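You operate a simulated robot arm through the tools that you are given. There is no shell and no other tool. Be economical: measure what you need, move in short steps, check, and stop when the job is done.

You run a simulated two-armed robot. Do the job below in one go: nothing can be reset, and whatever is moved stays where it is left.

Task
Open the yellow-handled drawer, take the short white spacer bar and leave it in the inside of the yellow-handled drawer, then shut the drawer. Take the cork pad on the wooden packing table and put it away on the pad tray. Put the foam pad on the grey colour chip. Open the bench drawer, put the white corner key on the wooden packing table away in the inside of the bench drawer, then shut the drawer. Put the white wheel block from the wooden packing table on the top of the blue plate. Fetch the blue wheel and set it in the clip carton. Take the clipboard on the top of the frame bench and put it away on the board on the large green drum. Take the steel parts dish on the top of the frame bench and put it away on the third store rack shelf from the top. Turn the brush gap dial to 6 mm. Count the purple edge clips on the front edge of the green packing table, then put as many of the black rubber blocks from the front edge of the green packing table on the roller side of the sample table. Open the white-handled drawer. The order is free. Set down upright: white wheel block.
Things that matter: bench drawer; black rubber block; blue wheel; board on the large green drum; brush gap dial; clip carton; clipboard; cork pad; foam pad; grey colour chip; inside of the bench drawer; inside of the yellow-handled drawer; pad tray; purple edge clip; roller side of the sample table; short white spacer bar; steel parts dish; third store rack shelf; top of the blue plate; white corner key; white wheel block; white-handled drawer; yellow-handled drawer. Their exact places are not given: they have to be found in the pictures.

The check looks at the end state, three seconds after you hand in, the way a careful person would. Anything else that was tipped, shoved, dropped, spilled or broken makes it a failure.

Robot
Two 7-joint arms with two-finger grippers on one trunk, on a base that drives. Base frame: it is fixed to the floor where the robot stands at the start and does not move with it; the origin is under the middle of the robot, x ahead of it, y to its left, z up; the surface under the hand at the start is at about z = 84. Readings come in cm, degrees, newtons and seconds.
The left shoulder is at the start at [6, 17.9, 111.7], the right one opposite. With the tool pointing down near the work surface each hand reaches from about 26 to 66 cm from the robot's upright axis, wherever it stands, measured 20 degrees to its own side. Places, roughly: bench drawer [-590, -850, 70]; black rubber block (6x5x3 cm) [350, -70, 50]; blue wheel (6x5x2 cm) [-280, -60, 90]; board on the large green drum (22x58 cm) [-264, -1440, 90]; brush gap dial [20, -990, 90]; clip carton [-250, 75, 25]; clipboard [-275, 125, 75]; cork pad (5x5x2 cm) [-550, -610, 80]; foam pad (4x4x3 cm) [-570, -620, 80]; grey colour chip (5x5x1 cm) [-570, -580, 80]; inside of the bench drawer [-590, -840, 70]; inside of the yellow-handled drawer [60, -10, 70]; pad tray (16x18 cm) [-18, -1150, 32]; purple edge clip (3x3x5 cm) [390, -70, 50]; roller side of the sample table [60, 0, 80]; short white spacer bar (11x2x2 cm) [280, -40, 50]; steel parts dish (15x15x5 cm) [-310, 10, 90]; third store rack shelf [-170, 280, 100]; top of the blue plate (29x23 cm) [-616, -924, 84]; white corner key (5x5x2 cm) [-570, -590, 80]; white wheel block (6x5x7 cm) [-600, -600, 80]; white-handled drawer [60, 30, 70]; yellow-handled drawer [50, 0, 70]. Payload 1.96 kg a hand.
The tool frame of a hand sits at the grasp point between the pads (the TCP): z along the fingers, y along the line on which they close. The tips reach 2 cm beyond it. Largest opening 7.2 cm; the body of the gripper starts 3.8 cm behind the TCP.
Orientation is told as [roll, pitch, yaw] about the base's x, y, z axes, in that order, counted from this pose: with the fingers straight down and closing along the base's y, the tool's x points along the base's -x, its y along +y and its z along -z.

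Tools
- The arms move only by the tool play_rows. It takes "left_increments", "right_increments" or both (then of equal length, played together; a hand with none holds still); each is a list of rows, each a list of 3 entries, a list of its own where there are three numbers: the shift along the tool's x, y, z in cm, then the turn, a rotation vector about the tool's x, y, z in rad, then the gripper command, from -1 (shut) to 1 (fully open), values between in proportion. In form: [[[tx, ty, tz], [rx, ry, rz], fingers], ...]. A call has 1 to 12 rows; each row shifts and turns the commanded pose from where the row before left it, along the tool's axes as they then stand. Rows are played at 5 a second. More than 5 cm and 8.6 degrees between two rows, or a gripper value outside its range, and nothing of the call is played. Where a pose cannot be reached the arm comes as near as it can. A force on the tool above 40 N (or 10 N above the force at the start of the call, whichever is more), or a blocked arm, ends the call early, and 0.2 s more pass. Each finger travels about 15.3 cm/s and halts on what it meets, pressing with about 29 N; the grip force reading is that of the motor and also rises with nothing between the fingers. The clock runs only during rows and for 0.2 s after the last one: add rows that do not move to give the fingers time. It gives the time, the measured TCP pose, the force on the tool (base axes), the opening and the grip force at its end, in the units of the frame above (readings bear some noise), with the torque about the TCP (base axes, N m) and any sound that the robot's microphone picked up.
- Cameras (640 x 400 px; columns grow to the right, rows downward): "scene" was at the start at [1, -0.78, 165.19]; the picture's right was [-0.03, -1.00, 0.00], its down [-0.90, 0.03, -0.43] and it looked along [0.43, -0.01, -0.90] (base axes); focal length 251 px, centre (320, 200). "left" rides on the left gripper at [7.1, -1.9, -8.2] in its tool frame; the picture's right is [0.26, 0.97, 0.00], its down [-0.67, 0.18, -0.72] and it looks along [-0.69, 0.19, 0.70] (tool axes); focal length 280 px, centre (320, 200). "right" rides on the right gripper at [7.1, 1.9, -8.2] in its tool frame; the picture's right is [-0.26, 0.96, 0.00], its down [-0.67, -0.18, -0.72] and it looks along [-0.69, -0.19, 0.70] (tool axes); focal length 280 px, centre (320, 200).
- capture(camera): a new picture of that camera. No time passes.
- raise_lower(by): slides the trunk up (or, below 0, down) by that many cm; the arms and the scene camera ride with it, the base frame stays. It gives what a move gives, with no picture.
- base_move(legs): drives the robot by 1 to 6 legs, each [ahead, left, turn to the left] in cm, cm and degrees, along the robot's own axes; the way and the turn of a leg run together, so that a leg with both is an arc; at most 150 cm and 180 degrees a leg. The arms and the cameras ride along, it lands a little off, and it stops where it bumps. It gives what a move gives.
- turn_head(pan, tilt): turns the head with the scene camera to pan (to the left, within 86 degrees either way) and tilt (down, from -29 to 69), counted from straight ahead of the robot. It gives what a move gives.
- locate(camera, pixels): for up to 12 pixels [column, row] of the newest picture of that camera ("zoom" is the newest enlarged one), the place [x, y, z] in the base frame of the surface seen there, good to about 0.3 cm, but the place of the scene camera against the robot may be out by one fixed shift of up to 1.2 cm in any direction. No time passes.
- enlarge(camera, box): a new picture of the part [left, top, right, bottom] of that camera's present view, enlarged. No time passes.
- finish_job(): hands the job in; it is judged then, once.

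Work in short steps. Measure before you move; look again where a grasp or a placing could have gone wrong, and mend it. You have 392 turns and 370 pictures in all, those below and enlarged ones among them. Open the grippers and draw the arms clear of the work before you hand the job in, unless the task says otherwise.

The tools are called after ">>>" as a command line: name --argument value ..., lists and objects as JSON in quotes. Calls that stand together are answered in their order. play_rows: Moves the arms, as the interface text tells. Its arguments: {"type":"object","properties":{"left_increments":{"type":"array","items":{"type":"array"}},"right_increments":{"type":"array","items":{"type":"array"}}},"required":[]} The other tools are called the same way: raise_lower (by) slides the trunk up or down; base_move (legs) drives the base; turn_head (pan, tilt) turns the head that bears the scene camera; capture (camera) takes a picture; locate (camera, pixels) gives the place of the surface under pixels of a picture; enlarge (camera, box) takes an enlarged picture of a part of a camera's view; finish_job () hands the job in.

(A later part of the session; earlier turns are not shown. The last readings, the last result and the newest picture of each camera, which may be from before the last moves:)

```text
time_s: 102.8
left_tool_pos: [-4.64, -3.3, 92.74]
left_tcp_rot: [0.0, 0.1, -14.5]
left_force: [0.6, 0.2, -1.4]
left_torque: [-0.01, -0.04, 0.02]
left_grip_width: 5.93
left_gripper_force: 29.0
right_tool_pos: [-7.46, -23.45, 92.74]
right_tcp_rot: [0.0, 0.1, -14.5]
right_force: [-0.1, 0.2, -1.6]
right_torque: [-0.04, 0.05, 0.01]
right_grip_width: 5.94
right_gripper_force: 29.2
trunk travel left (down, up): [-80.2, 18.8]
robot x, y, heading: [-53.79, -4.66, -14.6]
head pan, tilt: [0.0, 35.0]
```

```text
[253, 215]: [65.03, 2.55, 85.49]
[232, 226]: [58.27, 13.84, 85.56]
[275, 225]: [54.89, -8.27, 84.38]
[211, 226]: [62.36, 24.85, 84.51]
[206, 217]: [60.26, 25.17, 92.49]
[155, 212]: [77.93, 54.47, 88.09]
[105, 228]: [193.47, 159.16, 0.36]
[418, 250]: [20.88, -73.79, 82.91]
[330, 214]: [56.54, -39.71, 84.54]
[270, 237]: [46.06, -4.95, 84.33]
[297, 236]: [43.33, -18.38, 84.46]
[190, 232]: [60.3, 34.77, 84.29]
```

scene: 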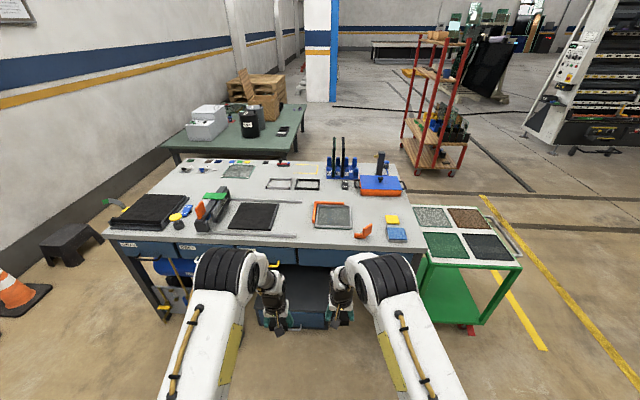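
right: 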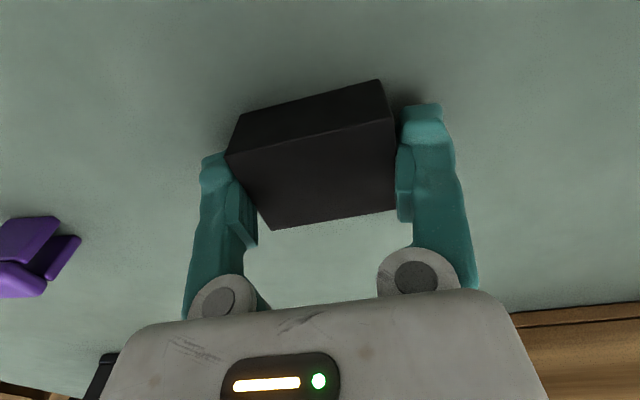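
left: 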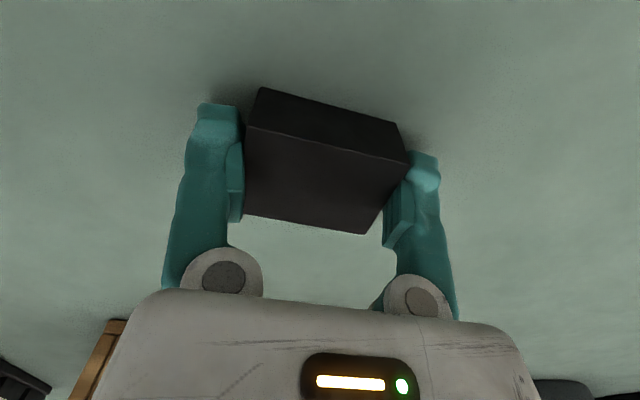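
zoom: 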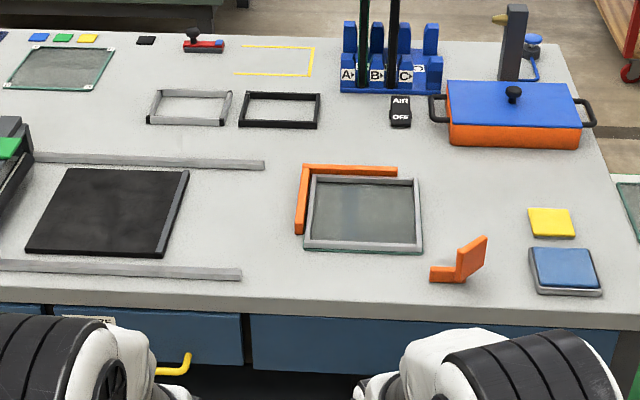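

The black plate lies between rails in front of the roller; the free table surface between the rails right of the plate is a candidate. I measure it.

>>> locate --camera "zoom" --pixels '[[188, 172], [162, 252], [265, 165], [240, 272], [215, 215], [55, 170], [28, 248], [10, 265], [230, 298], [250, 265], [296, 230], [30, 158]]'

```text
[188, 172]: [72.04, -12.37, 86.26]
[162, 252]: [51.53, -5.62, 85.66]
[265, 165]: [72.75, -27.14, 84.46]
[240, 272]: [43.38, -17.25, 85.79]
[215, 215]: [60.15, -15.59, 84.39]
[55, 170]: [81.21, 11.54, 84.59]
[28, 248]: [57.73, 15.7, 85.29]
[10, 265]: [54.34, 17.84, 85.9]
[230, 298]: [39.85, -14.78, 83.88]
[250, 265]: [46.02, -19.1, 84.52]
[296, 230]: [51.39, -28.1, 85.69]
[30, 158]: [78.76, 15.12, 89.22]
```

Candidate spots on the table surface between the rails, beside the plate: [65.8,-16] and [54.4,-12]. I raise the trunk a bit and drive up to the table.

>>> raise_lower --by 8

>>> base_move --legs '[[0, 0, -3.5], [0, 26, 0], [54, 0, 0]]'

>>> capture --camera "left"

>>> capture --camera "right"

>>> turn_head --pan 0 --tilt 60

>>> capture --camera "scene"

```text
time_s: 104.0
left_tool_pos: [-4.7, -3.41, 100.75]
left_tcp_rot: [0.0, 0.1, -14.4]
left_force: [-0.3, -0.5, -0.9]
left_torque: [-0.01, 0.01, 0.0]
left_grip_width: 5.93
left_gripper_force: 28.8
right_tool_pos: [-7.5, -23.41, 100.88]
right_tcp_rot: [0.0, 0.1, -14.6]
right_force: [0.7, -0.1, -0.4]
right_torque: [-0.01, 0.0, -0.01]
right_grip_width: 5.94
right_gripper_force: 29.0
trunk travel left (down, up): [-88.2, 10.8]
robot x, y, heading: [-54.15, -4.53, -14.7]
head pan, tilt: [0.0, 35.0]
```

```text
time_s: 109.0
left_tool_pos: [54.26, 1.62, 100.78]
left_tcp_rot: [0.1, 0.0, -18.1]
left_force: [-0.3, 0.6, -1.2]
left_torque: [0.02, -0.01, 0.02]
left_grip_width: 5.94
left_gripper_force: 28.9
right_tool_pos: [50.12, -18.3, 100.84]
right_tcp_rot: [0.0, 0.0, -18.2]
right_force: [0.1, -0.2, -0.4]
right_torque: [0.0, -0.01, 0.0]
right_grip_width: 5.93
right_gripper_force: 28.9
trunk travel left (down, up): [-88.2, 10.8]
robot x, y, heading: [4.65, 3.35, -18.5]
head pan, tilt: [0.0, 35.0]
```

```text
334 pictures are left
```

left: 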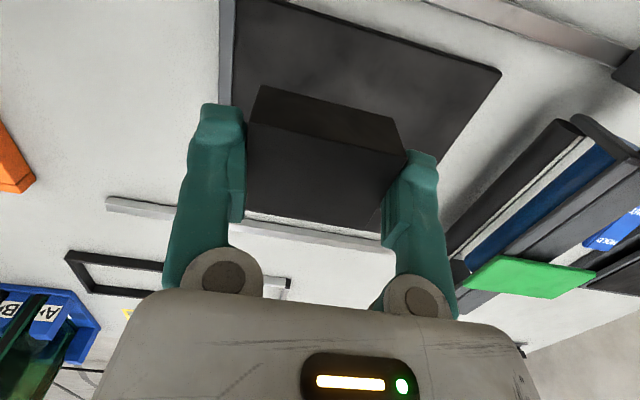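

```text
333 pictures are left
```

right: 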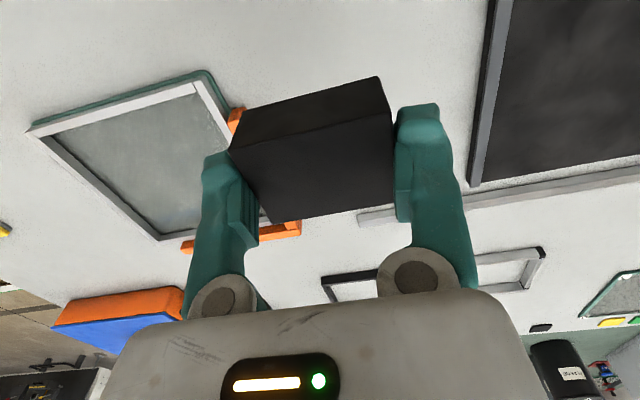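

```text
time_s: 109.9
left_tool_pos: [54.41, 1.57, 100.84]
left_tcp_rot: [0.0, 0.1, -18.0]
left_force: [1.7, -0.6, -1.0]
left_torque: [0.0, -0.01, 0.0]
left_grip_width: 5.91
left_gripper_force: 29.0
right_tool_pos: [50.22, -18.31, 100.9]
right_tcp_rot: [0.0, 0.1, -18.2]
right_force: [0.7, 0.1, -0.6]
right_torque: [0.01, 0.0, -0.01]
right_grip_width: 5.96
right_gripper_force: 28.6
trunk travel left (down, up): [-88.2, 10.8]
robot x, y, heading: [4.99, 3.55, -18.3]
head pan, tilt: [0.0, 60.0]
```

```text
332 pictures are left
```

scene: 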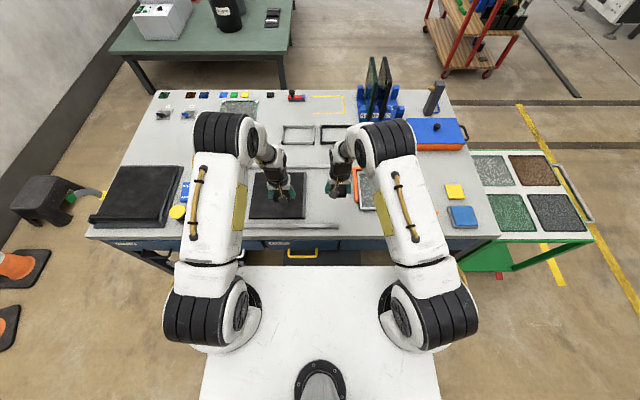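

I get accurate plate edge and rail places from the wrist camera.

>>> locate --camera "right" --pixels '[[472, 150], [486, 20], [380, 215], [600, 182], [430, 60], [330, 50], [225, 90], [240, 105]]'

>>> locate --camera "left" --pixels '[[222, 20], [222, 90], [110, 205], [150, 100], [150, 30], [560, 30], [620, 50], [495, 75]]'

```text
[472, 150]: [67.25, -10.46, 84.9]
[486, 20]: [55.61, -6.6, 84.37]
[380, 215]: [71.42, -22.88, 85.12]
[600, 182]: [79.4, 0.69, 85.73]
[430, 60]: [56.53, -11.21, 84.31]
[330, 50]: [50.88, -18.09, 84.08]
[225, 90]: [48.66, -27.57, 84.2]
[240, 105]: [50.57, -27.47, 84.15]
```

```text
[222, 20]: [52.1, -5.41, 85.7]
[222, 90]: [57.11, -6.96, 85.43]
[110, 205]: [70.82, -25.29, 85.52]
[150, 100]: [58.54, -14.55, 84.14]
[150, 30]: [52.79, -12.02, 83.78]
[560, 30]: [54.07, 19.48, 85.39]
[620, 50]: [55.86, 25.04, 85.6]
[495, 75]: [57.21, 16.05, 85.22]
```

Table at z≈84.2. I'll drive 5 cm closer, and place with the right hand at the far spot [60.6,-14].

>>> base_move --legs '[[5, 0, 0]]'

>>> raise_lower --by -10

```text
time_s: 110.8
left_tool_pos: [58.8, 0.05, 101.14]
left_tcp_rot: [0.0, -0.1, -18.2]
left_force: [0.2, 0.4, -0.7]
left_torque: [-0.02, -0.04, 0.01]
left_grip_width: 5.94
left_gripper_force: 28.8
right_tool_pos: [54.52, -19.96, 100.98]
right_tcp_rot: [0.0, -0.2, -18.2]
right_force: [0.4, -0.3, -0.4]
right_torque: [-0.02, -0.01, -0.01]
right_grip_width: 5.95
right_gripper_force: 28.7
trunk travel left (down, up): [-88.2, 10.8]
robot x, y, heading: [9.64, 1.5, -18.3]
head pan, tilt: [0.0, 60.0]
```

```text
time_s: 112.2
left_tool_pos: [59.06, -0.09, 90.77]
left_tcp_rot: [0.0, 0.1, -18.2]
left_force: [-0.5, -0.4, -0.6]
left_torque: [-0.01, -0.01, -0.01]
left_grip_width: 5.92
left_gripper_force: 28.8
right_tool_pos: [54.95, -19.98, 90.71]
right_tcp_rot: [0.0, 0.1, -18.2]
right_force: [-0.2, 1.0, -1.5]
right_torque: [0.01, 0.0, 0.01]
right_grip_width: 5.94
right_gripper_force: 29.2
trunk travel left (down, up): [-78.2, 20.8]
robot x, y, heading: [9.47, 2.11, -18.3]
head pan, tilt: [0.0, 60.0]
```

Place the right block: move over, lower until touch at z≈86.6.

>>> play_rows --right_increments '[[[0, 0, 0], [0, 0, 0], -1], [[-1.75, 3.7, 0], [0, 0, 0], -1], [[-1.75, 3.74, 0], [0, 0, 0], -1], [[0, 0, 2], [0, 0, 0], -1], [[0, 0, 1.6], [0, 0, 0], -1], [[0, 0, 0], [0, 0, 0], -1]]' --left_increments '[[[0, 4, 0], [0, 0, 0], -1], [[0, 2, 0], [0, 0, 0], -1], [[0, 0, 0], [0, 0, 0], -1], [[0, 0, 0], [0, 0, 0], -1], [[0, 0, 0], [0, 0, 0], -1], [[0, 0, 0], [0, 0, 0], -1]]'

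>>> capture --camera "right"

```text
time_s: 113.6
left_tool_pos: [60.84, 5.47, 90.81]
left_tcp_rot: [0.0, 0.0, -18.2]
left_force: [-0.5, -0.3, -1.0]
left_torque: [0.02, 0.01, 0.02]
left_grip_width: 5.94
left_gripper_force: 29.1
right_tool_pos: [60.53, -14.03, 87.22]
right_tcp_rot: [0.1, 0.0, -18.2]
right_force: [-2.1, 0.0, 4.5]
right_torque: [-0.12, 0.12, 0.02]
right_grip_width: 5.92
right_gripper_force: 28.6
trunk travel left (down, up): [-78.2, 20.8]
robot x, y, heading: [9.47, 1.87, -18.2]
head pan, tilt: [0.0, 60.0]
```

```text
331 pictures are left
```

right: 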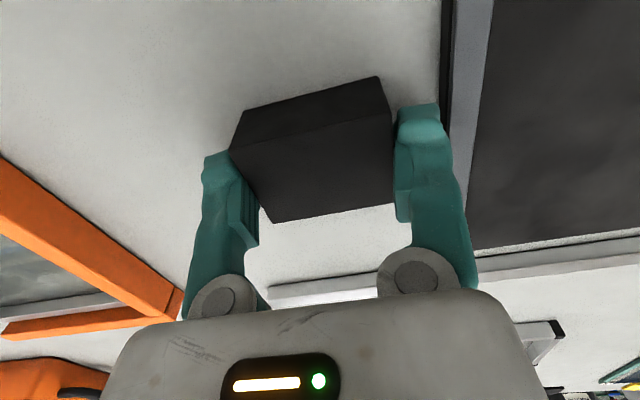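

It rests (4.5 N). Open partly and lift out.

>>> play_rows --right_increments '[[[0, 0, 0], [0, 0, 0], 0.85], [[0, 0, 0], [0, 0, 0], 0.85], [[0, 0, -4], [0, 0, 0], 0.85], [[0, 0, -4], [0, 0, 0], 0.85], [[2, -4, -2], [0, 0, 0], 0.85], [[2, -4, 0], [0, 0, 0], 1], [[0, -4, 0], [0, 0, 0], 1]]'

>>> capture --camera "right"

```text
time_s: 115.2
left_tool_pos: [60.98, 5.49, 90.73]
left_tcp_rot: [0.1, 0.0, -18.2]
left_force: [1.1, 0.0, -0.8]
left_torque: [0.01, -0.02, 0.03]
left_grip_width: 5.92
left_gripper_force: 28.8
right_tool_pos: [53.25, -24.54, 97.32]
right_tcp_rot: [0.0, 0.0, -18.1]
right_force: [-0.4, -0.9, 0.5]
right_torque: [0.02, -0.04, -0.01]
right_grip_width: 7.21
right_gripper_force: 0.0
trunk travel left (down, up): [-78.2, 20.8]
robot x, y, heading: [9.82, 1.81, -18.1]
head pan, tilt: [0.0, 60.0]
```

```text
330 pictures are left
```

right: 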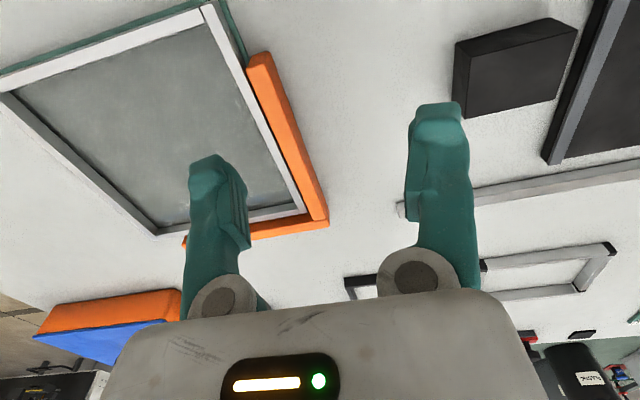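

Block placed flat. Now left block to [52,-11.2]; right hand moves away first.

>>> play_rows --right_increments '[[[3, -4, 0], [0, 0, 0], 1], [[3, -4, 0], [0, 0, 0], 1], [[0, -4, 0], [0, 0, 0], 1], [[0, 0, 0], [0, 0, 0], 1], [[0, 0, 0], [0, 0, 0], 1], [[0, 0, 0], [0, 0, 0], 1], [[0, 0, 0], [0, 0, 0], 1], [[0, 0, 0], [0, 0, 0], 1]]' --left_increments '[[[3.2, 0, 0], [0, 0, 0], -1], [[0, -4.65, 0], [0, 0, 0], -1], [[0, -4.65, 0], [0, 0, 0], -1], [[0, -4.65, 0], [0, 0, 0], -1], [[0, -4.65, 0], [0, 0, 0], -1], [[0, 0, 2], [0, 0, 0], -1], [[0, 0, 1.6], [0, 0, 0], -1], [[0, 0, 0], [0, 0, 0], -1]]'

>>> capture --camera "left"

```text
time_s: 117.0
left_tool_pos: [51.81, -11.14, 87.41]
left_tcp_rot: [0.0, 0.0, -18.2]
left_force: [-1.3, 0.3, 3.7]
left_torque: [0.09, -0.07, 0.04]
left_grip_width: 5.93
left_gripper_force: 29.3
right_tool_pos: [43.78, -33.43, 97.35]
right_tcp_rot: [-0.1, 0.1, -18.2]
right_force: [0.2, -0.7, -0.1]
right_torque: [0.01, -0.01, 0.03]
right_grip_width: 7.22
right_gripper_force: 0.0
trunk travel left (down, up): [-78.2, 20.8]
robot x, y, heading: [9.6, 1.77, -18.3]
head pan, tilt: [0.0, 60.0]
```

```text
329 pictures are left
```

left: 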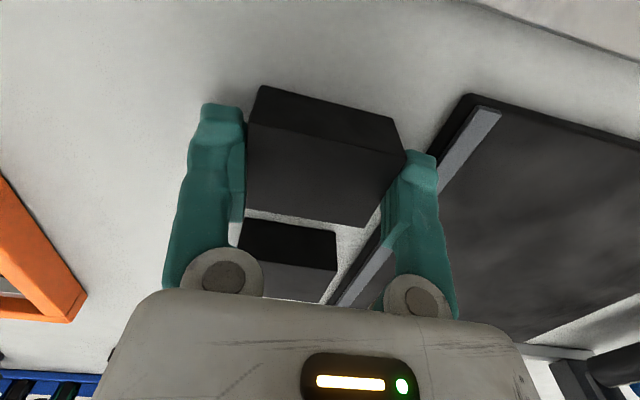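

Touching the table; release and lift, then retract the left hand to its side.

>>> play_rows --left_increments '[[[0, 0, 0], [0, 0, 0], 0.85], [[0, 0, 0], [0, 0, 0], 0.85], [[0, 0, -4], [0, 0, 0], 0.85], [[0, 0, -4], [0, 0, 0], 0.85], [[2, 4, -2], [0, 0, 0], 0.85], [[2, 4, 0], [0, 0, 0], 1], [[2, 4, 0], [0, 0, 0], 1], [[2, 4, 0], [0, 0, 0], 1]]'

>>> capture --camera "scene"

>>> enlarge --camera "scene" --box '[220, 160, 400, 272]'

```text
time_s: 118.8
left_tool_pos: [49.79, 6.75, 97.3]
left_tcp_rot: [-0.1, 0.1, -18.2]
left_force: [-0.4, 0.7, -0.3]
left_torque: [-0.01, 0.0, 0.02]
left_grip_width: 7.21
left_gripper_force: 0.1
right_tool_pos: [43.68, -33.38, 97.48]
right_tcp_rot: [-0.2, 0.0, -18.1]
right_force: [0.8, 0.6, 0.1]
right_torque: [-0.04, 0.0, 0.01]
right_grip_width: 7.2
right_gripper_force: 0.1
trunk travel left (down, up): [-78.2, 20.8]
robot x, y, heading: [9.6, 1.97, -18.5]
head pan, tilt: [0.0, 60.0]
```

```text
328 pictures are left
```

scene: 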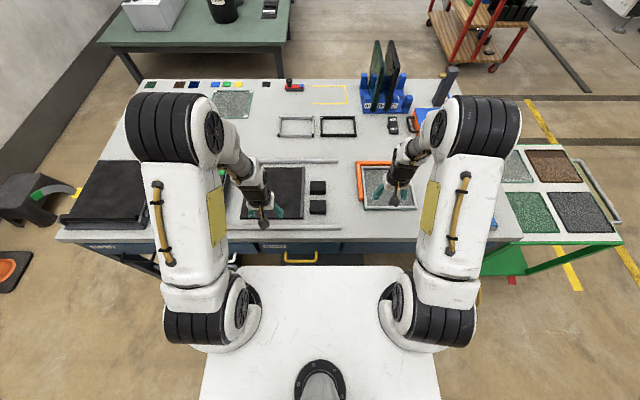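

```text
3.56 times, centred on (310, 216) of scene
```

zoom: 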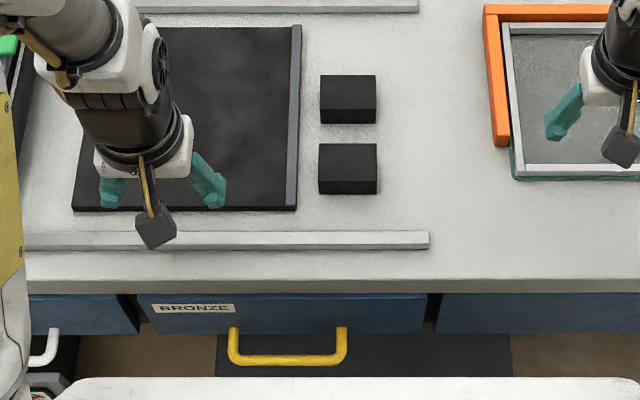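

Both blocks stand side by side on the roller side. Next the drawers: locate the yellow handle, then move left and back so both handles are in reach.

>>> locate --camera "zoom" --pixels '[[232, 360], [340, 360], [285, 360], [230, 332], [343, 332], [285, 318], [285, 290], [45, 355]]'

>>> base_move --legs '[[-38, 0, 0], [0, 24, 0]]'

>>> capture --camera "scene"

```text
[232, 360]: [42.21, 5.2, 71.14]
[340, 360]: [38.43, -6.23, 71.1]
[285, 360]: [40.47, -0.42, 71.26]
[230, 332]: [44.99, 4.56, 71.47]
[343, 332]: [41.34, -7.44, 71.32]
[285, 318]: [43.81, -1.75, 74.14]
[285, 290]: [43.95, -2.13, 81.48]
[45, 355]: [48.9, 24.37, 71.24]
```

```text
time_s: 122.6
left_tool_pos: [20.82, 41.26, 97.27]
left_tcp_rot: [0.0, 0.1, -18.3]
left_force: [0.0, 0.4, 0.4]
left_torque: [-0.01, 0.01, 0.0]
left_grip_width: 7.22
left_gripper_force: 0.0
right_tool_pos: [14.44, 1.16, 97.25]
right_tcp_rot: [-0.1, 0.2, -18.5]
right_force: [0.5, 0.1, -0.1]
right_torque: [-0.04, 0.0, 0.03]
right_grip_width: 7.18
right_gripper_force: 0.2
trunk travel left (down, up): [-78.2, 20.8]
robot x, y, heading: [-19.46, 36.71, -18.3]
head pan, tilt: [0.0, 60.0]
```

```text
326 pictures are left
```

scene: 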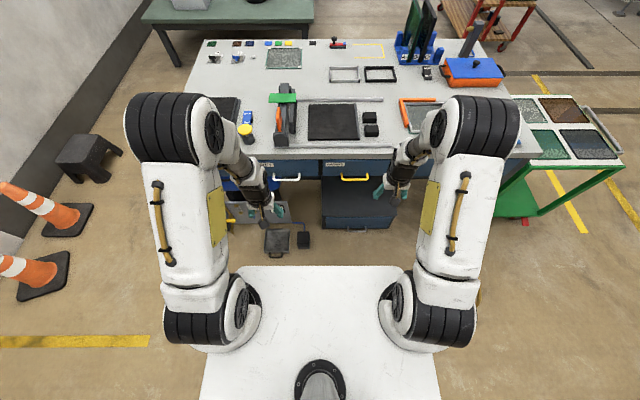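

Locate both handle bars precisely.

>>> enlarge --camera "scene" --box '[260, 150, 390, 231]'

>>> locate --camera "scene" --pixels '[[287, 180], [354, 179], [275, 179], [299, 179], [343, 178], [367, 178], [320, 168]]'

```text
4.92 times, centred on (325, 190) of scene
```

zoom: 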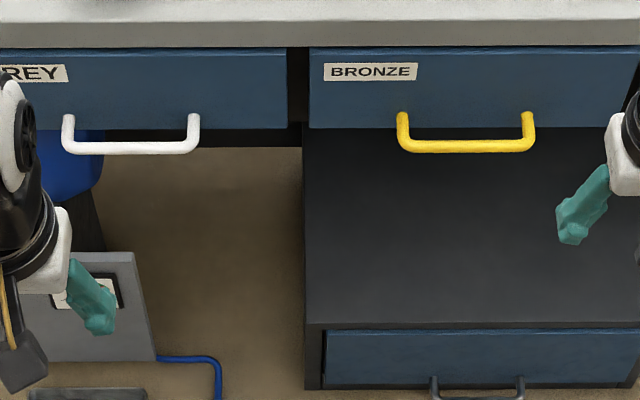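

```text
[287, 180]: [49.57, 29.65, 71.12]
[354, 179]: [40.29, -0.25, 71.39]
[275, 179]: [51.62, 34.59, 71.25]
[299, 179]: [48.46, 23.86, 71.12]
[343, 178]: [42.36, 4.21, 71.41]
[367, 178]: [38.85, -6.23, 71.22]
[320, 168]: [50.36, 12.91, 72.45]
```

Bars: white centre ≈ [49.8,29.5,70.8], yellow ≈ [40.4,-0.6,71]. I'll turn both hands to point forward (pitch), then roll so they close vertically.

>>> play_rows --left_increments '[[[-4, 0, 0], [0, 0, 0], 1], [[-4, 0, 0], [0, -0.1428, 0], 1], [[-4, 0, 0], [0, -0.1428, 0], 1], [[0, 0, 0], [0, -0.1428, 0], 1], [[0, 0, 0], [0, -0.1428, 0], 1], [[0, 0, 0], [0, -0.1428, 0], 1], [[0, 0, 0], [0, -0.1428, 0], 1], [[0, 0, 0], [0, -0.1428, 0], 1], [[0, 0, 0], [0, -0.1428, 0], 1], [[0, 0, 0], [0, -0.1428, 0], 1], [[0, 0, 0], [0, -0.1428, 0], 1], [[0, 0, 0], [0, -0.1428, 0], 1]]' --right_increments '[[[-4, 0, 0], [0, 0, 0], 1], [[-4, 0, 0], [0, -0.1428, 0], 1], [[-4, 0, 0], [0, -0.1428, 0], 1], [[0, 0, 0], [0, -0.1428, 0], 1], [[0, 0, 0], [0, -0.1428, 0], 1], [[0, 0, 0], [0, -0.1428, 0], 1], [[0, 0, 0], [0, -0.1428, 0], 1], [[0, 0, 0], [0, -0.1428, 0], 1], [[0, 0, 0], [0, -0.1428, 0], 1], [[0, 0, 0], [0, -0.1428, 0], 1], [[0, 0, 0], [0, -0.1428, 0], 1], [[0, 0, 0], [0, -0.1428, 0], 1]]'

>>> play_rows --left_increments '[[[0, 0, 0], [0, 0, 0.1428], 1], [[0, 0, 0], [0, 0, 0.1428], 1], [[0, 0, 0], [0, 0, 0.1428], 1], [[0, 0, 0], [0, 0, 0.1428], 1], [[0, 0, 0], [0, 0, 0.1428], 1], [[0, 0, 0], [0, 0, 0.1428], 1], [[0, 0, 0], [0, 0, 0.1428], 1], [[0, 0, 0], [0, 0, 0.1428], 1], [[0, 0, 0], [0, 0, 0.1428], 1], [[0, 0, 0], [0, 0, 0.1428], 1], [[0, 0, 0], [0, 0, 0.1428], 1]]' --right_increments '[[[0, 0, 0], [0, 0, -0.1428], 1], [[0, 0, 0], [0, 0, -0.1428], 1], [[0, 0, 0], [0, 0, -0.1428], 1], [[0, 0, 0], [0, 0, -0.1428], 1], [[0, 0, 0], [0, 0, -0.1428], 1], [[0, 0, 0], [0, 0, -0.1428], 1], [[0, 0, 0], [0, 0, -0.1428], 1], [[0, 0, 0], [0, 0, -0.1428], 1], [[0, 0, 0], [0, 0, -0.1428], 1], [[0, 0, 0], [0, 0, -0.1428], 1], [[0, 0, 0], [0, 0, -0.1428], 1]]'

>>> capture --camera "scene"

```text
time_s: 125.2
left_tool_pos: [32.18, 37.64, 97.69]
left_tcp_rot: [31.2, -90.0, -49.4]
left_force: [-0.1, -1.2, 0.1]
left_torque: [-0.03, -0.01, -0.01]
left_grip_width: 7.17
left_gripper_force: 0.1
right_tool_pos: [25.97, -2.48, 97.9]
right_tcp_rot: [43.4, -89.9, -61.7]
right_force: [-0.1, 0.1, 0.2]
right_torque: [0.0, -0.02, 0.0]
right_grip_width: 7.21
right_gripper_force: 0.2
trunk travel left (down, up): [-78.2, 20.8]
robot x, y, heading: [-19.41, 36.93, -18.6]
head pan, tilt: [0.0, 60.0]
```

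```text
time_s: 127.6
left_tool_pos: [32.13, 37.64, 97.79]
left_tcp_rot: [89.9, 0.2, -108.3]
left_force: [0.2, 0.4, 0.4]
left_torque: [-0.01, 0.01, 0.01]
left_grip_width: 7.2
left_gripper_force: 0.1
right_tool_pos: [25.91, -2.46, 97.92]
right_tcp_rot: [-89.8, 0.2, 71.6]
right_force: [0.6, -0.2, 0.0]
right_torque: [0.01, -0.04, -0.02]
right_grip_width: 7.2
right_gripper_force: 0.0
trunk travel left (down, up): [-78.2, 20.8]
robot x, y, heading: [-19.58, 36.96, -18.5]
head pan, tilt: [0.0, 60.0]
```

```text
324 pictures are left
```

scene: 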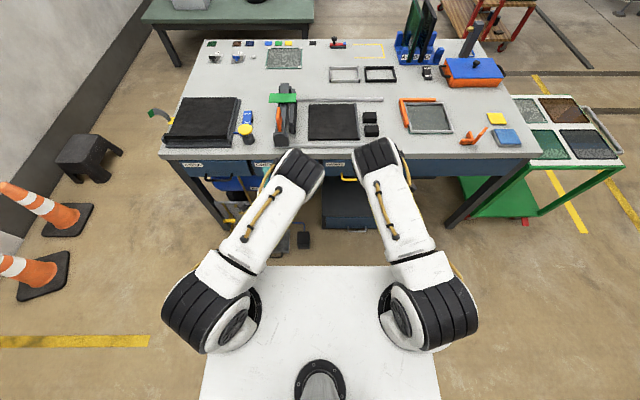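

Orientation reached. Lower the trunk to handle height and align laterally.

>>> raise_lower --by -27

>>> play_rows --left_increments '[[[-1, 0, 0], [0, 0, 0], 1], [[-1, 0, 0], [0, 0, 0], 1]]' --right_increments '[[[-3.2, 0, -3.2], [0, 0, 0], 1], [[-3.2, 0, -3.2], [0, 0, 0], 1]]'

>>> capture --camera "left"

>>> capture --camera "right"

```text
time_s: 130.3
left_tool_pos: [32.09, 37.68, 70.84]
left_tcp_rot: [89.8, 0.0, -108.4]
left_force: [-0.4, -0.6, -0.3]
left_torque: [-0.02, 0.0, 0.02]
left_grip_width: 7.17
left_gripper_force: 0.0
right_tool_pos: [25.99, -2.54, 71.0]
right_tcp_rot: [-90.0, -0.1, 71.6]
right_force: [0.3, 0.2, -0.6]
right_torque: [0.0, 0.02, 0.01]
right_grip_width: 7.18
right_gripper_force: 0.2
trunk travel left (down, up): [-51.2, 47.8]
robot x, y, heading: [-19.05, 36.46, -18.3]
head pan, tilt: [0.0, 60.0]
```

```text
time_s: 130.9
left_tool_pos: [31.58, 36.05, 70.8]
left_tcp_rot: [90.0, 0.0, -108.2]
left_force: [-0.5, 0.1, 0.3]
left_torque: [0.02, -0.01, 0.0]
left_grip_width: 7.18
left_gripper_force: 0.0
right_tool_pos: [22.0, 5.09, 70.91]
right_tcp_rot: [-89.9, 0.1, 71.0]
right_force: [-0.2, 0.1, -0.2]
right_torque: [0.02, 0.0, 0.03]
right_grip_width: 7.2
right_gripper_force: 0.0
trunk travel left (down, up): [-51.2, 47.8]
robot x, y, heading: [-19.59, 36.89, -18.6]
head pan, tilt: [0.0, 60.0]
```

```text
323 pictures are left
```

left: 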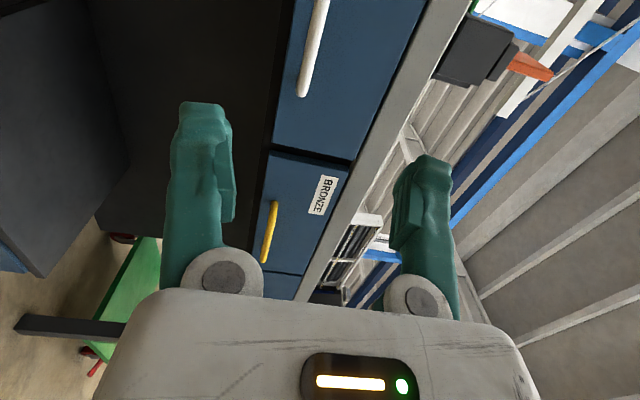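

```text
322 pictures are left
```

right: 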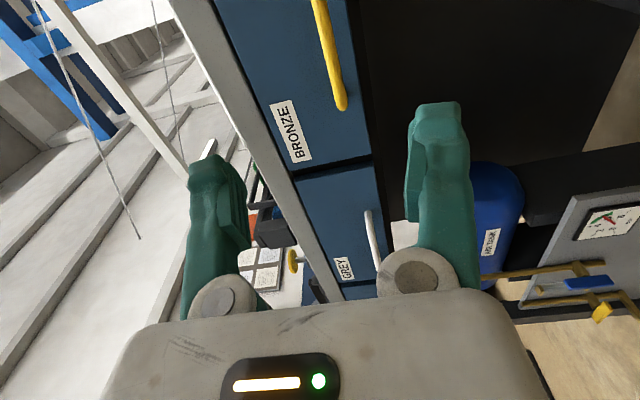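

Locate handle bars in the wrist pictures.

>>> locate --camera "left" --pixels '[[320, 15], [312, 50], [303, 90], [360, 60], [300, 130]]'

>>> locate --camera "right" --pixels '[[320, 10], [328, 45], [340, 104], [280, 60], [300, 170]]'

```text
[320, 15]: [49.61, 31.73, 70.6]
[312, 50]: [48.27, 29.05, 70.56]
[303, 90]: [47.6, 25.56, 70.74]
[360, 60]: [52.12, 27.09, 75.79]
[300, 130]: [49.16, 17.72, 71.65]
```

```text
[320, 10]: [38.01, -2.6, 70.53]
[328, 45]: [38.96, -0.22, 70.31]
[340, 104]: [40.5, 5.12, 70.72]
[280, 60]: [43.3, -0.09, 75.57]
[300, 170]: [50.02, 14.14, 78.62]
```

Both hands need ≈18 cm forward. Drive 15 cm, then check.

>>> base_move --legs '[[15, 0, 0]]'

>>> capture --camera "left"

>>> capture --camera "right"

```text
time_s: 132.3
left_tool_pos: [46.07, 31.36, 70.7]
left_tcp_rot: [89.8, -0.1, -108.0]
left_force: [0.7, -0.4, -0.2]
left_torque: [0.01, -0.03, -0.02]
left_grip_width: 7.2
left_gripper_force: 0.1
right_tool_pos: [36.63, 0.52, 70.73]
right_tcp_rot: [-89.9, 0.0, 71.1]
right_force: [1.0, -0.8, 0.2]
right_torque: [0.0, 0.02, 0.01]
right_grip_width: 7.19
right_gripper_force: 0.1
trunk travel left (down, up): [-51.2, 47.8]
robot x, y, heading: [-5.13, 31.94, -18.5]
head pan, tilt: [0.0, 60.0]
```

```text
321 pictures are left
```

left: 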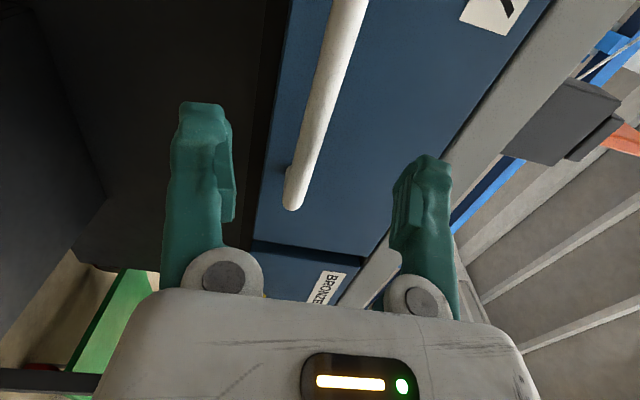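

```text
320 pictures are left
```

right: 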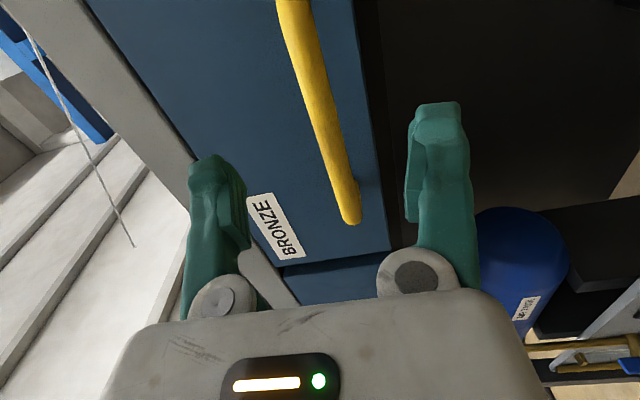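

Bars are between the fingers. Advance ~3 cm and close both.

>>> play_rows --left_increments '[[[0, 0, 1.5], [0, 0, 0], 1], [[0, 0, 1.5], [0, 0, 0], 1], [[0, 0, 0], [0, 0, 0], -1], [[0, 0, 0], [0, 0, 0], -1], [[0, 0, 0], [0, 0, 0], -1], [[0, 0, 0], [0, 0, 0], -1]]' --right_increments '[[[0, 0, 1.2], [0, 0, 0], 1], [[0, 0, 1.3], [0, 0, 0], 1], [[0, 0, 0], [0, 0, 0], -1], [[0, 0, 0], [0, 0, 0], -1], [[0, 0, 0], [0, 0, 0], -1], [[0, 0, 0], [0, 0, 0], -1]]'

>>> capture --camera "left"

>>> capture --camera "right"

```text
time_s: 133.5
left_tool_pos: [48.96, 30.37, 70.52]
left_tcp_rot: [89.5, 0.1, -108.0]
left_force: [-0.4, -1.5, -15.6]
left_torque: [-0.05, 0.06, 0.13]
left_grip_width: 0.59
left_gripper_force: 33.4
right_tool_pos: [38.84, -0.19, 70.46]
right_tcp_rot: [-88.9, 0.0, 71.3]
right_force: [-1.2, -2.2, -15.4]
right_torque: [-0.03, 0.1, 0.01]
right_grip_width: 0.59
right_gripper_force: 33.7
trunk travel left (down, up): [-51.2, 47.8]
robot x, y, heading: [-4.99, 32.07, -18.3]
head pan, tilt: [0.0, 60.0]
stopped in row 6 (right hand): the force on the tool passed its limit at 42 N (the readings are from after the stop); the commanded pose is now the measured one
```

```text
319 pictures are left
```

left: 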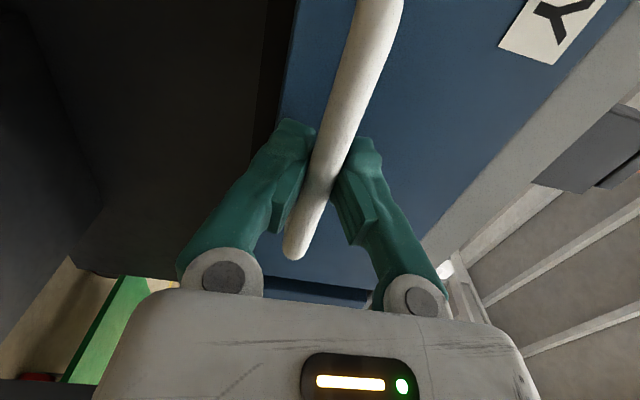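

```text
318 pictures are left
```

right: 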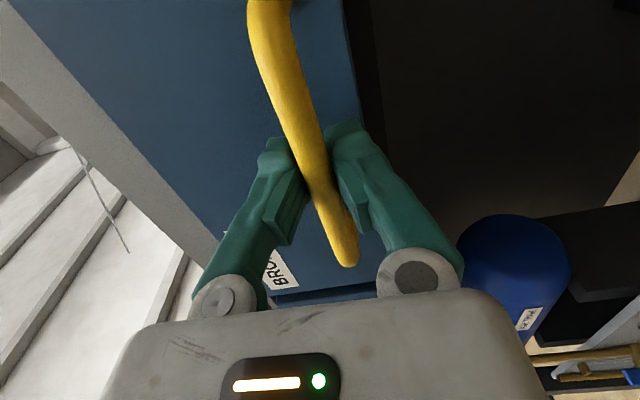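

Both handles gripped. Pull by backing the base 22 cm.

>>> base_move --legs '[[-22, 0, 0]]'

>>> capture --camera "scene"

```text
time_s: 135.3
left_tool_pos: [27.17, 37.38, 70.45]
left_tcp_rot: [89.3, 0.2, -107.9]
left_force: [-5.0, -17.2, -34.9]
left_torque: [-0.04, 0.12, -0.19]
left_grip_width: 0.63
left_gripper_force: 33.1
right_tool_pos: [17.23, 6.74, 70.49]
right_tcp_rot: [-89.1, -0.2, 71.5]
right_force: [-4.7, -16.8, -18.1]
right_torque: [-0.08, 0.09, -0.3]
right_grip_width: 0.61
right_gripper_force: 33.6
trunk travel left (down, up): [-51.2, 47.8]
robot x, y, heading: [-26.75, 39.02, -18.0]
head pan, tilt: [0.0, 60.0]
```

```text
317 pictures are left
```

scene: 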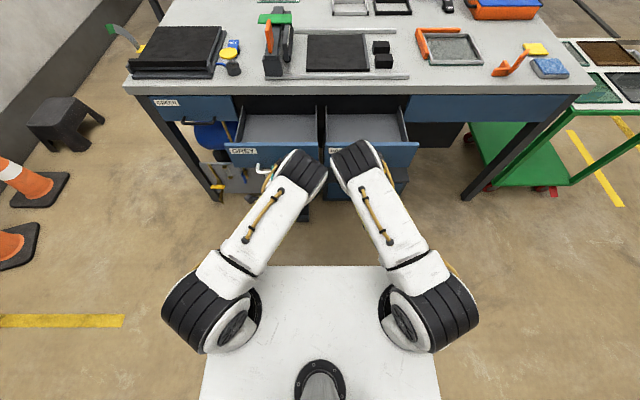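

Both drawers came out 22 cm. Try a few cm more to find the stop.

>>> base_move --legs '[[-5, 0, 0]]'

>>> play_rows --left_increments '[[[0, 0, 0], [0, 0, 0], 1], [[0, 0, 0], [0, 0, 0], 1], [[0, 0, 0], [0, 0, 0], 1]]' --right_increments '[[[0, 0, 0], [0, 0, 0], 1], [[0, 0, 0], [0, 0, 0], 1], [[0, 0, 0], [0, 0, 0], 1]]'

>>> base_move --legs '[[-25, 0, 0]]'

>>> capture --camera "scene"

```text
time_s: 136.3
left_tool_pos: [22.77, 38.91, 70.35]
left_tcp_rot: [89.4, 0.0, -108.0]
left_force: [3.8, -2.3, -4.9]
left_torque: [0.07, 0.01, 0.21]
left_grip_width: 0.59
left_gripper_force: 33.3
right_tool_pos: [12.74, 8.28, 70.43]
right_tcp_rot: [-88.6, -0.2, 71.1]
right_force: [5.2, -4.8, -7.6]
right_torque: [0.02, 0.01, 0.18]
right_grip_width: 0.59
right_gripper_force: 33.3
trunk travel left (down, up): [-51.2, 47.8]
robot x, y, heading: [-31.29, 40.59, -17.8]
head pan, tilt: [0.0, 60.0]
stopped in leg 1: the force on the tool passed its limit at 93 N (the readings are from after the stop); the commanded pose is now the measured one
```

```text
time_s: 137.1
left_tool_pos: [22.5, 39.08, 70.4]
left_tcp_rot: [89.4, -0.1, -108.0]
left_force: [-0.1, 0.0, -0.2]
left_torque: [0.0, -0.03, 0.01]
left_grip_width: 7.2
left_gripper_force: 0.1
right_tool_pos: [12.49, 8.35, 70.54]
right_tcp_rot: [-88.9, 0.1, 71.3]
right_force: [0.6, 0.5, -0.3]
right_torque: [-0.02, 0.01, -0.03]
right_grip_width: 7.18
right_gripper_force: 0.1
trunk travel left (down, up): [-51.2, 47.8]
robot x, y, heading: [-31.67, 40.44, -18.3]
head pan, tilt: [0.0, 60.0]
```

```text
time_s: 138.9
left_tool_pos: [-1.07, 47.06, 70.51]
left_tcp_rot: [89.5, -0.1, -107.7]
left_force: [0.4, -0.4, 0.6]
left_torque: [0.0, -0.01, 0.01]
left_grip_width: 7.18
left_gripper_force: 0.0
right_tool_pos: [-10.93, 16.33, 70.61]
right_tcp_rot: [-88.9, -0.1, 71.7]
right_force: [-0.5, -0.7, 0.3]
right_torque: [0.04, -0.01, 0.02]
right_grip_width: 7.2
right_gripper_force: 0.0
trunk travel left (down, up): [-51.2, 47.8]
robot x, y, heading: [-54.61, 48.35, -17.6]
head pan, tilt: [0.0, 60.0]
```

```text
316 pictures are left
```

scene: 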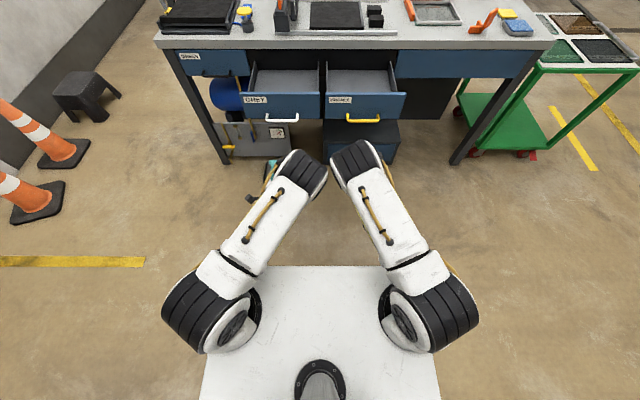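

Both drawers are at their stops. Now for the spacer bar: turn the left hand back to pointing down (right stays horizontal for pushing later), raise, and drive to the green table.

>>> raise_lower --by 27

>>> play_rows --left_increments '[[[0, 0, 0], [0, 0, -0.1428], 1], [[0, 0, 0], [0, 0, -0.1428], 1], [[0, 0, 0], [0, 0, -0.1428], 1], [[0, 0, 0], [0, 0, -0.1428], 1], [[0, 0, 0], [0, 0, -0.1428], 1], [[0, 0, 0], [0, 0, -0.1428], 1], [[0, 0, 0], [0, 0, -0.1428], 1], [[0, 0, 0], [0, 0, -0.1428], 1], [[0, 0, 0], [0, 0, -0.1428], 1], [[0, 0, 0], [0, 0, -0.1428], 1], [[0, 0, 0], [0, 0, -0.1428], 1]]'

>>> play_rows --left_increments '[[[0, 0, 0], [0, 0.1428, 0], 1], [[0, 0, 0], [0, 0.1428, 0], 1], [[0, 0, 0], [0, 0.1428, 0], 1], [[0, 0, 0], [0, 0.1428, 0], 1], [[0, 0, 0], [0, 0.1428, 0], 1], [[0, 0, 0], [0, 0.1428, 0], 1], [[0, 0, 0], [0, 0.1428, 0], 1], [[0, 0, 0], [0, 0.1428, 0], 1], [[0, 0, 0], [0, 0.1428, 0], 1], [[0, 0, 0], [0, 0.1428, 0], 1], [[0, 0, 0], [0, 0.1428, 0], 1]]'

>>> base_move --legs '[[-10, 0, 17.6], [0, -150, 0], [0, -95, 0], [150, 0, 0], [45, 0, 0], [0, 46, 0]]'

```text
time_s: 141.7
left_tool_pos: [-1.21, 46.96, 97.41]
left_tcp_rot: [89.5, -0.2, -107.7]
left_force: [-1.0, 0.4, -0.5]
left_torque: [0.01, 0.0, 0.01]
left_grip_width: 7.19
left_gripper_force: 0.0
right_tool_pos: [-10.83, 16.31, 97.45]
right_tcp_rot: [-88.8, 0.0, 71.6]
right_force: [0.3, -0.5, 0.1]
right_torque: [0.02, 0.0, 0.01]
right_grip_width: 7.2
right_gripper_force: 0.0
trunk travel left (down, up): [-78.2, 20.8]
robot x, y, heading: [-54.8, 48.05, -17.8]
head pan, tilt: [0.0, 60.0]
```

```text
time_s: 144.1
left_tool_pos: [-1.15, 47.0, 97.52]
left_tcp_rot: [-17.7, -89.4, 0.0]
left_force: [0.5, -0.8, 0.8]
left_torque: [0.01, -0.04, 0.02]
left_grip_width: 7.19
left_gripper_force: 0.0
right_tool_pos: [-10.93, 16.3, 97.52]
right_tcp_rot: [-88.9, 0.0, 71.6]
right_force: [-0.6, -0.7, -0.2]
right_torque: [-0.02, 0.02, 0.0]
right_grip_width: 7.17
right_gripper_force: 0.1
trunk travel left (down, up): [-78.2, 20.8]
robot x, y, heading: [-54.88, 48.18, -17.7]
head pan, tilt: [0.0, 60.0]
```

```text
time_s: 146.4
left_tool_pos: [-1.1, 46.86, 97.62]
left_tcp_rot: [0.0, 0.6, -17.7]
left_force: [0.0, -0.7, -0.2]
left_torque: [0.02, 0.0, 0.01]
left_grip_width: 7.2
left_gripper_force: 0.1
right_tool_pos: [-10.86, 16.32, 97.55]
right_tcp_rot: [-89.0, 0.0, 71.6]
right_force: [0.5, -0.2, 0.6]
right_torque: [0.01, -0.02, -0.02]
right_grip_width: 7.19
right_gripper_force: 0.0
trunk travel left (down, up): [-78.2, 20.8]
robot x, y, heading: [-54.96, 48.42, -17.7]
head pan, tilt: [0.0, 60.0]
```

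```text
time_s: 171.1
left_tool_pos: [185.89, -136.23, 97.41]
left_tcp_rot: [0.0, 0.5, -1.0]
left_force: [0.3, -0.5, -0.3]
left_torque: [0.01, 0.0, 0.01]
left_grip_width: 7.19
left_gripper_force: 0.0
right_tool_pos: [185.3, -168.39, 97.52]
right_tcp_rot: [-89.0, 0.0, 88.2]
right_force: [-0.3, -0.3, -0.7]
right_torque: [0.02, 0.01, -0.01]
right_grip_width: 7.19
right_gripper_force: 0.0
trunk travel left (down, up): [-78.2, 20.8]
robot x, y, heading: [133.67, -150.79, -1.1]
head pan, tilt: [0.0, 60.0]
```

>>> base_move --legs '[[0, 0, 1.1], [130, 0, 0], [0, 0, 72.5], [40, 0, 0]]'

>>> capture --camera "left"

>>> capture --camera "scene"

```text
time_s: 183.2
left_tool_pos: [274.15, -57.71, 97.53]
left_tcp_rot: [0.1, 0.6, 74.4]
left_force: [0.1, 0.0, -0.7]
left_torque: [0.02, 0.01, 0.01]
left_grip_width: 7.2
left_gripper_force: 0.1
right_tool_pos: [305.09, -66.31, 97.55]
right_tcp_rot: [-88.9, 0.0, 163.7]
right_force: [0.5, -0.1, -0.5]
right_torque: [-0.01, -0.01, 0.0]
right_grip_width: 7.17
right_gripper_force: 0.1
trunk travel left (down, up): [-78.2, 20.8]
robot x, y, heading: [274.73, -111.59, 74.6]
head pan, tilt: [0.0, 60.0]
```

```text
315 pictures are left
```

left: 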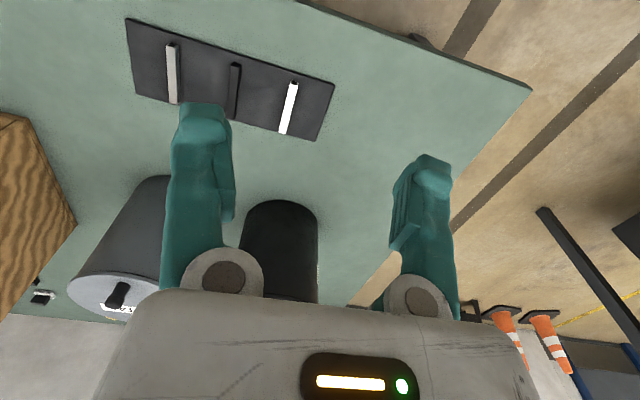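

```text
314 pictures are left
```

scene: 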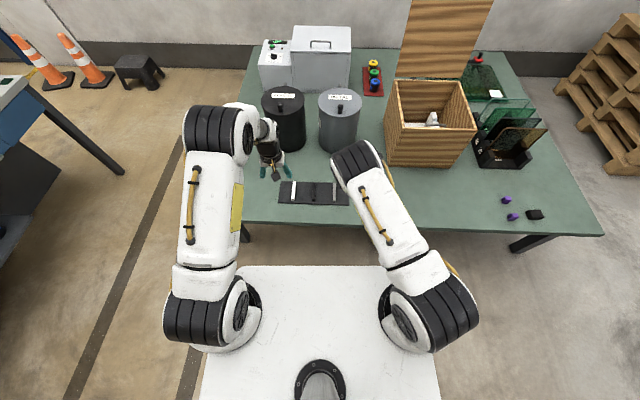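

Clips count 2 confirmed. Locate the white bar ends in the left picture.

>>> locate --camera "left" --pixels '[[294, 85], [288, 108], [283, 131], [330, 85], [313, 138], [235, 80]]'

```text
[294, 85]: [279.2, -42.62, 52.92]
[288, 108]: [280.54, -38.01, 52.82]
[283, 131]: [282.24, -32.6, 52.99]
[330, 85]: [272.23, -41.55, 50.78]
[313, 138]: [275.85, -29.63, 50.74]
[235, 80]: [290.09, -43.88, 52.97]
```

Bar centre [280.6,-37.7], aligned with the hand. Drive 18 cm ahead and lower by 34.

>>> base_move --legs '[[18, 0, 0]]'

>>> raise_lower --by -33

>>> capture --camera "left"

```text
time_s: 184.7
left_tool_pos: [279.06, -40.64, 97.51]
left_tcp_rot: [-0.1, 0.5, 74.3]
left_force: [0.4, -0.1, 0.2]
left_torque: [0.02, -0.04, 0.03]
left_grip_width: 7.2
left_gripper_force: 0.1
right_tool_pos: [309.95, -49.49, 97.5]
right_tcp_rot: [-89.0, -0.1, 163.7]
right_force: [-0.4, -0.2, -0.6]
right_torque: [0.02, -0.03, 0.0]
right_grip_width: 7.21
right_gripper_force: 0.1
trunk travel left (down, up): [-78.2, 20.8]
robot x, y, heading: [279.6, -94.68, 74.3]
head pan, tilt: [0.0, 60.0]
```

```text
time_s: 188.0
left_tool_pos: [279.03, -40.73, 64.57]
left_tcp_rot: [0.0, 0.5, 74.3]
left_force: [-0.1, -0.2, 1.2]
left_torque: [0.01, -0.03, 0.0]
left_grip_width: 7.2
left_gripper_force: 0.1
right_tool_pos: [310.02, -49.4, 64.58]
right_tcp_rot: [-88.9, -0.1, 163.7]
right_force: [0.3, 0.2, -0.4]
right_torque: [-0.02, -0.02, -0.01]
right_grip_width: 7.19
right_gripper_force: 0.1
trunk travel left (down, up): [-45.2, 53.8]
robot x, y, heading: [279.64, -94.69, 74.4]
head pan, tilt: [0.0, 60.0]
```

```text
313 pictures are left
```

left: 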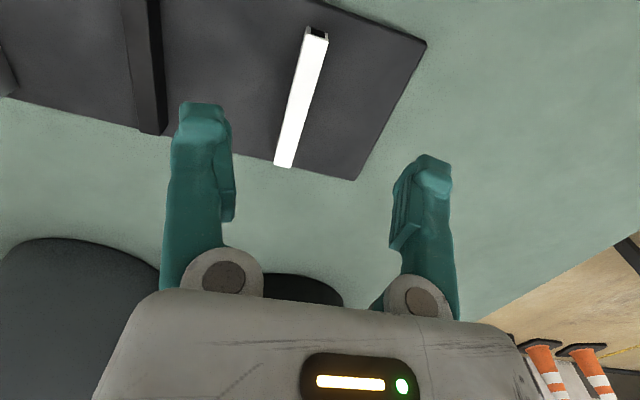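

Move over the bar and grip it.

>>> play_rows --left_increments '[[[-3.3, -0.7, 0], [0, 0, 0], 1], [[0, 0, 4], [0, 0, 0], 1], [[0, 0, 4], [0, 0, 0], 1], [[0, 0, 3.6], [0, 0, 0], 1], [[0, 0, 0], [0, 0, 0], 1], [[0, 0, 0], [0, 0, 0], -1], [[0, 0, 0], [0, 0, 0], -1], [[0, 0, 0], [0, 0, 0], -1], [[0, 0, 0], [0, 0, 0], -1]]'

>>> capture --camera "left"

```text
time_s: 190.0
left_tool_pos: [280.4, -37.79, 53.05]
left_tcp_rot: [0.0, 0.5, 74.3]
left_force: [0.1, -0.3, 0.3]
left_torque: [-0.01, 0.04, 0.01]
left_grip_width: 1.42
left_gripper_force: 28.9
right_tool_pos: [310.04, -49.27, 64.61]
right_tcp_rot: [-88.8, 0.0, 163.7]
right_force: [0.1, -0.4, 0.2]
right_torque: [-0.01, 0.02, 0.0]
right_grip_width: 7.18
right_gripper_force: 0.1
trunk travel left (down, up): [-45.2, 53.8]
robot x, y, heading: [279.8, -94.28, 74.4]
head pan, tilt: [0.0, 60.0]
```

```text
312 pictures are left
```

left: 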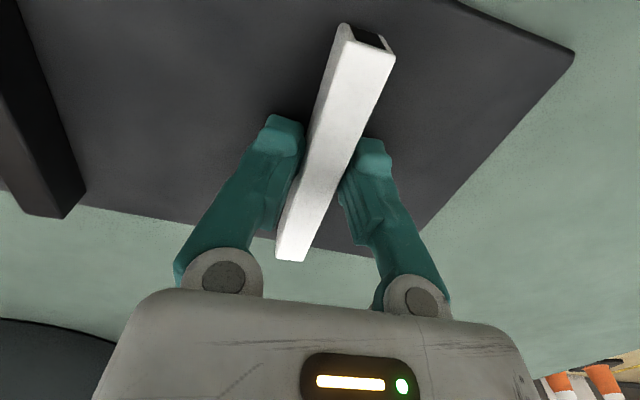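

Gripped. Lift and drive back.

>>> raise_lower --by 42

>>> base_move --legs '[[-52, 0, 0], [0, 0, -74.4], [-133, 0, 0], [0, -50, 0]]'

```text
refused: 42 is not a number from -40 to 40
```

```text
time_s: 205.1
left_tool_pos: [189.19, -178.71, 52.97]
left_tcp_rot: [0.0, 0.4, -1.5]
left_force: [0.0, -0.7, 0.1]
left_torque: [0.03, 0.01, -0.03]
left_grip_width: 1.41
left_gripper_force: 29.2
right_tool_pos: [185.17, -210.09, 64.59]
right_tcp_rot: [-88.8, -0.1, 87.9]
right_force: [0.7, -0.4, -0.1]
right_torque: [-0.03, 0.02, -0.02]
right_grip_width: 7.22
right_gripper_force: 0.1
trunk travel left (down, up): [-45.2, 53.8]
robot x, y, heading: [133.52, -191.58, -1.6]
head pan, tilt: [0.0, 60.0]
```

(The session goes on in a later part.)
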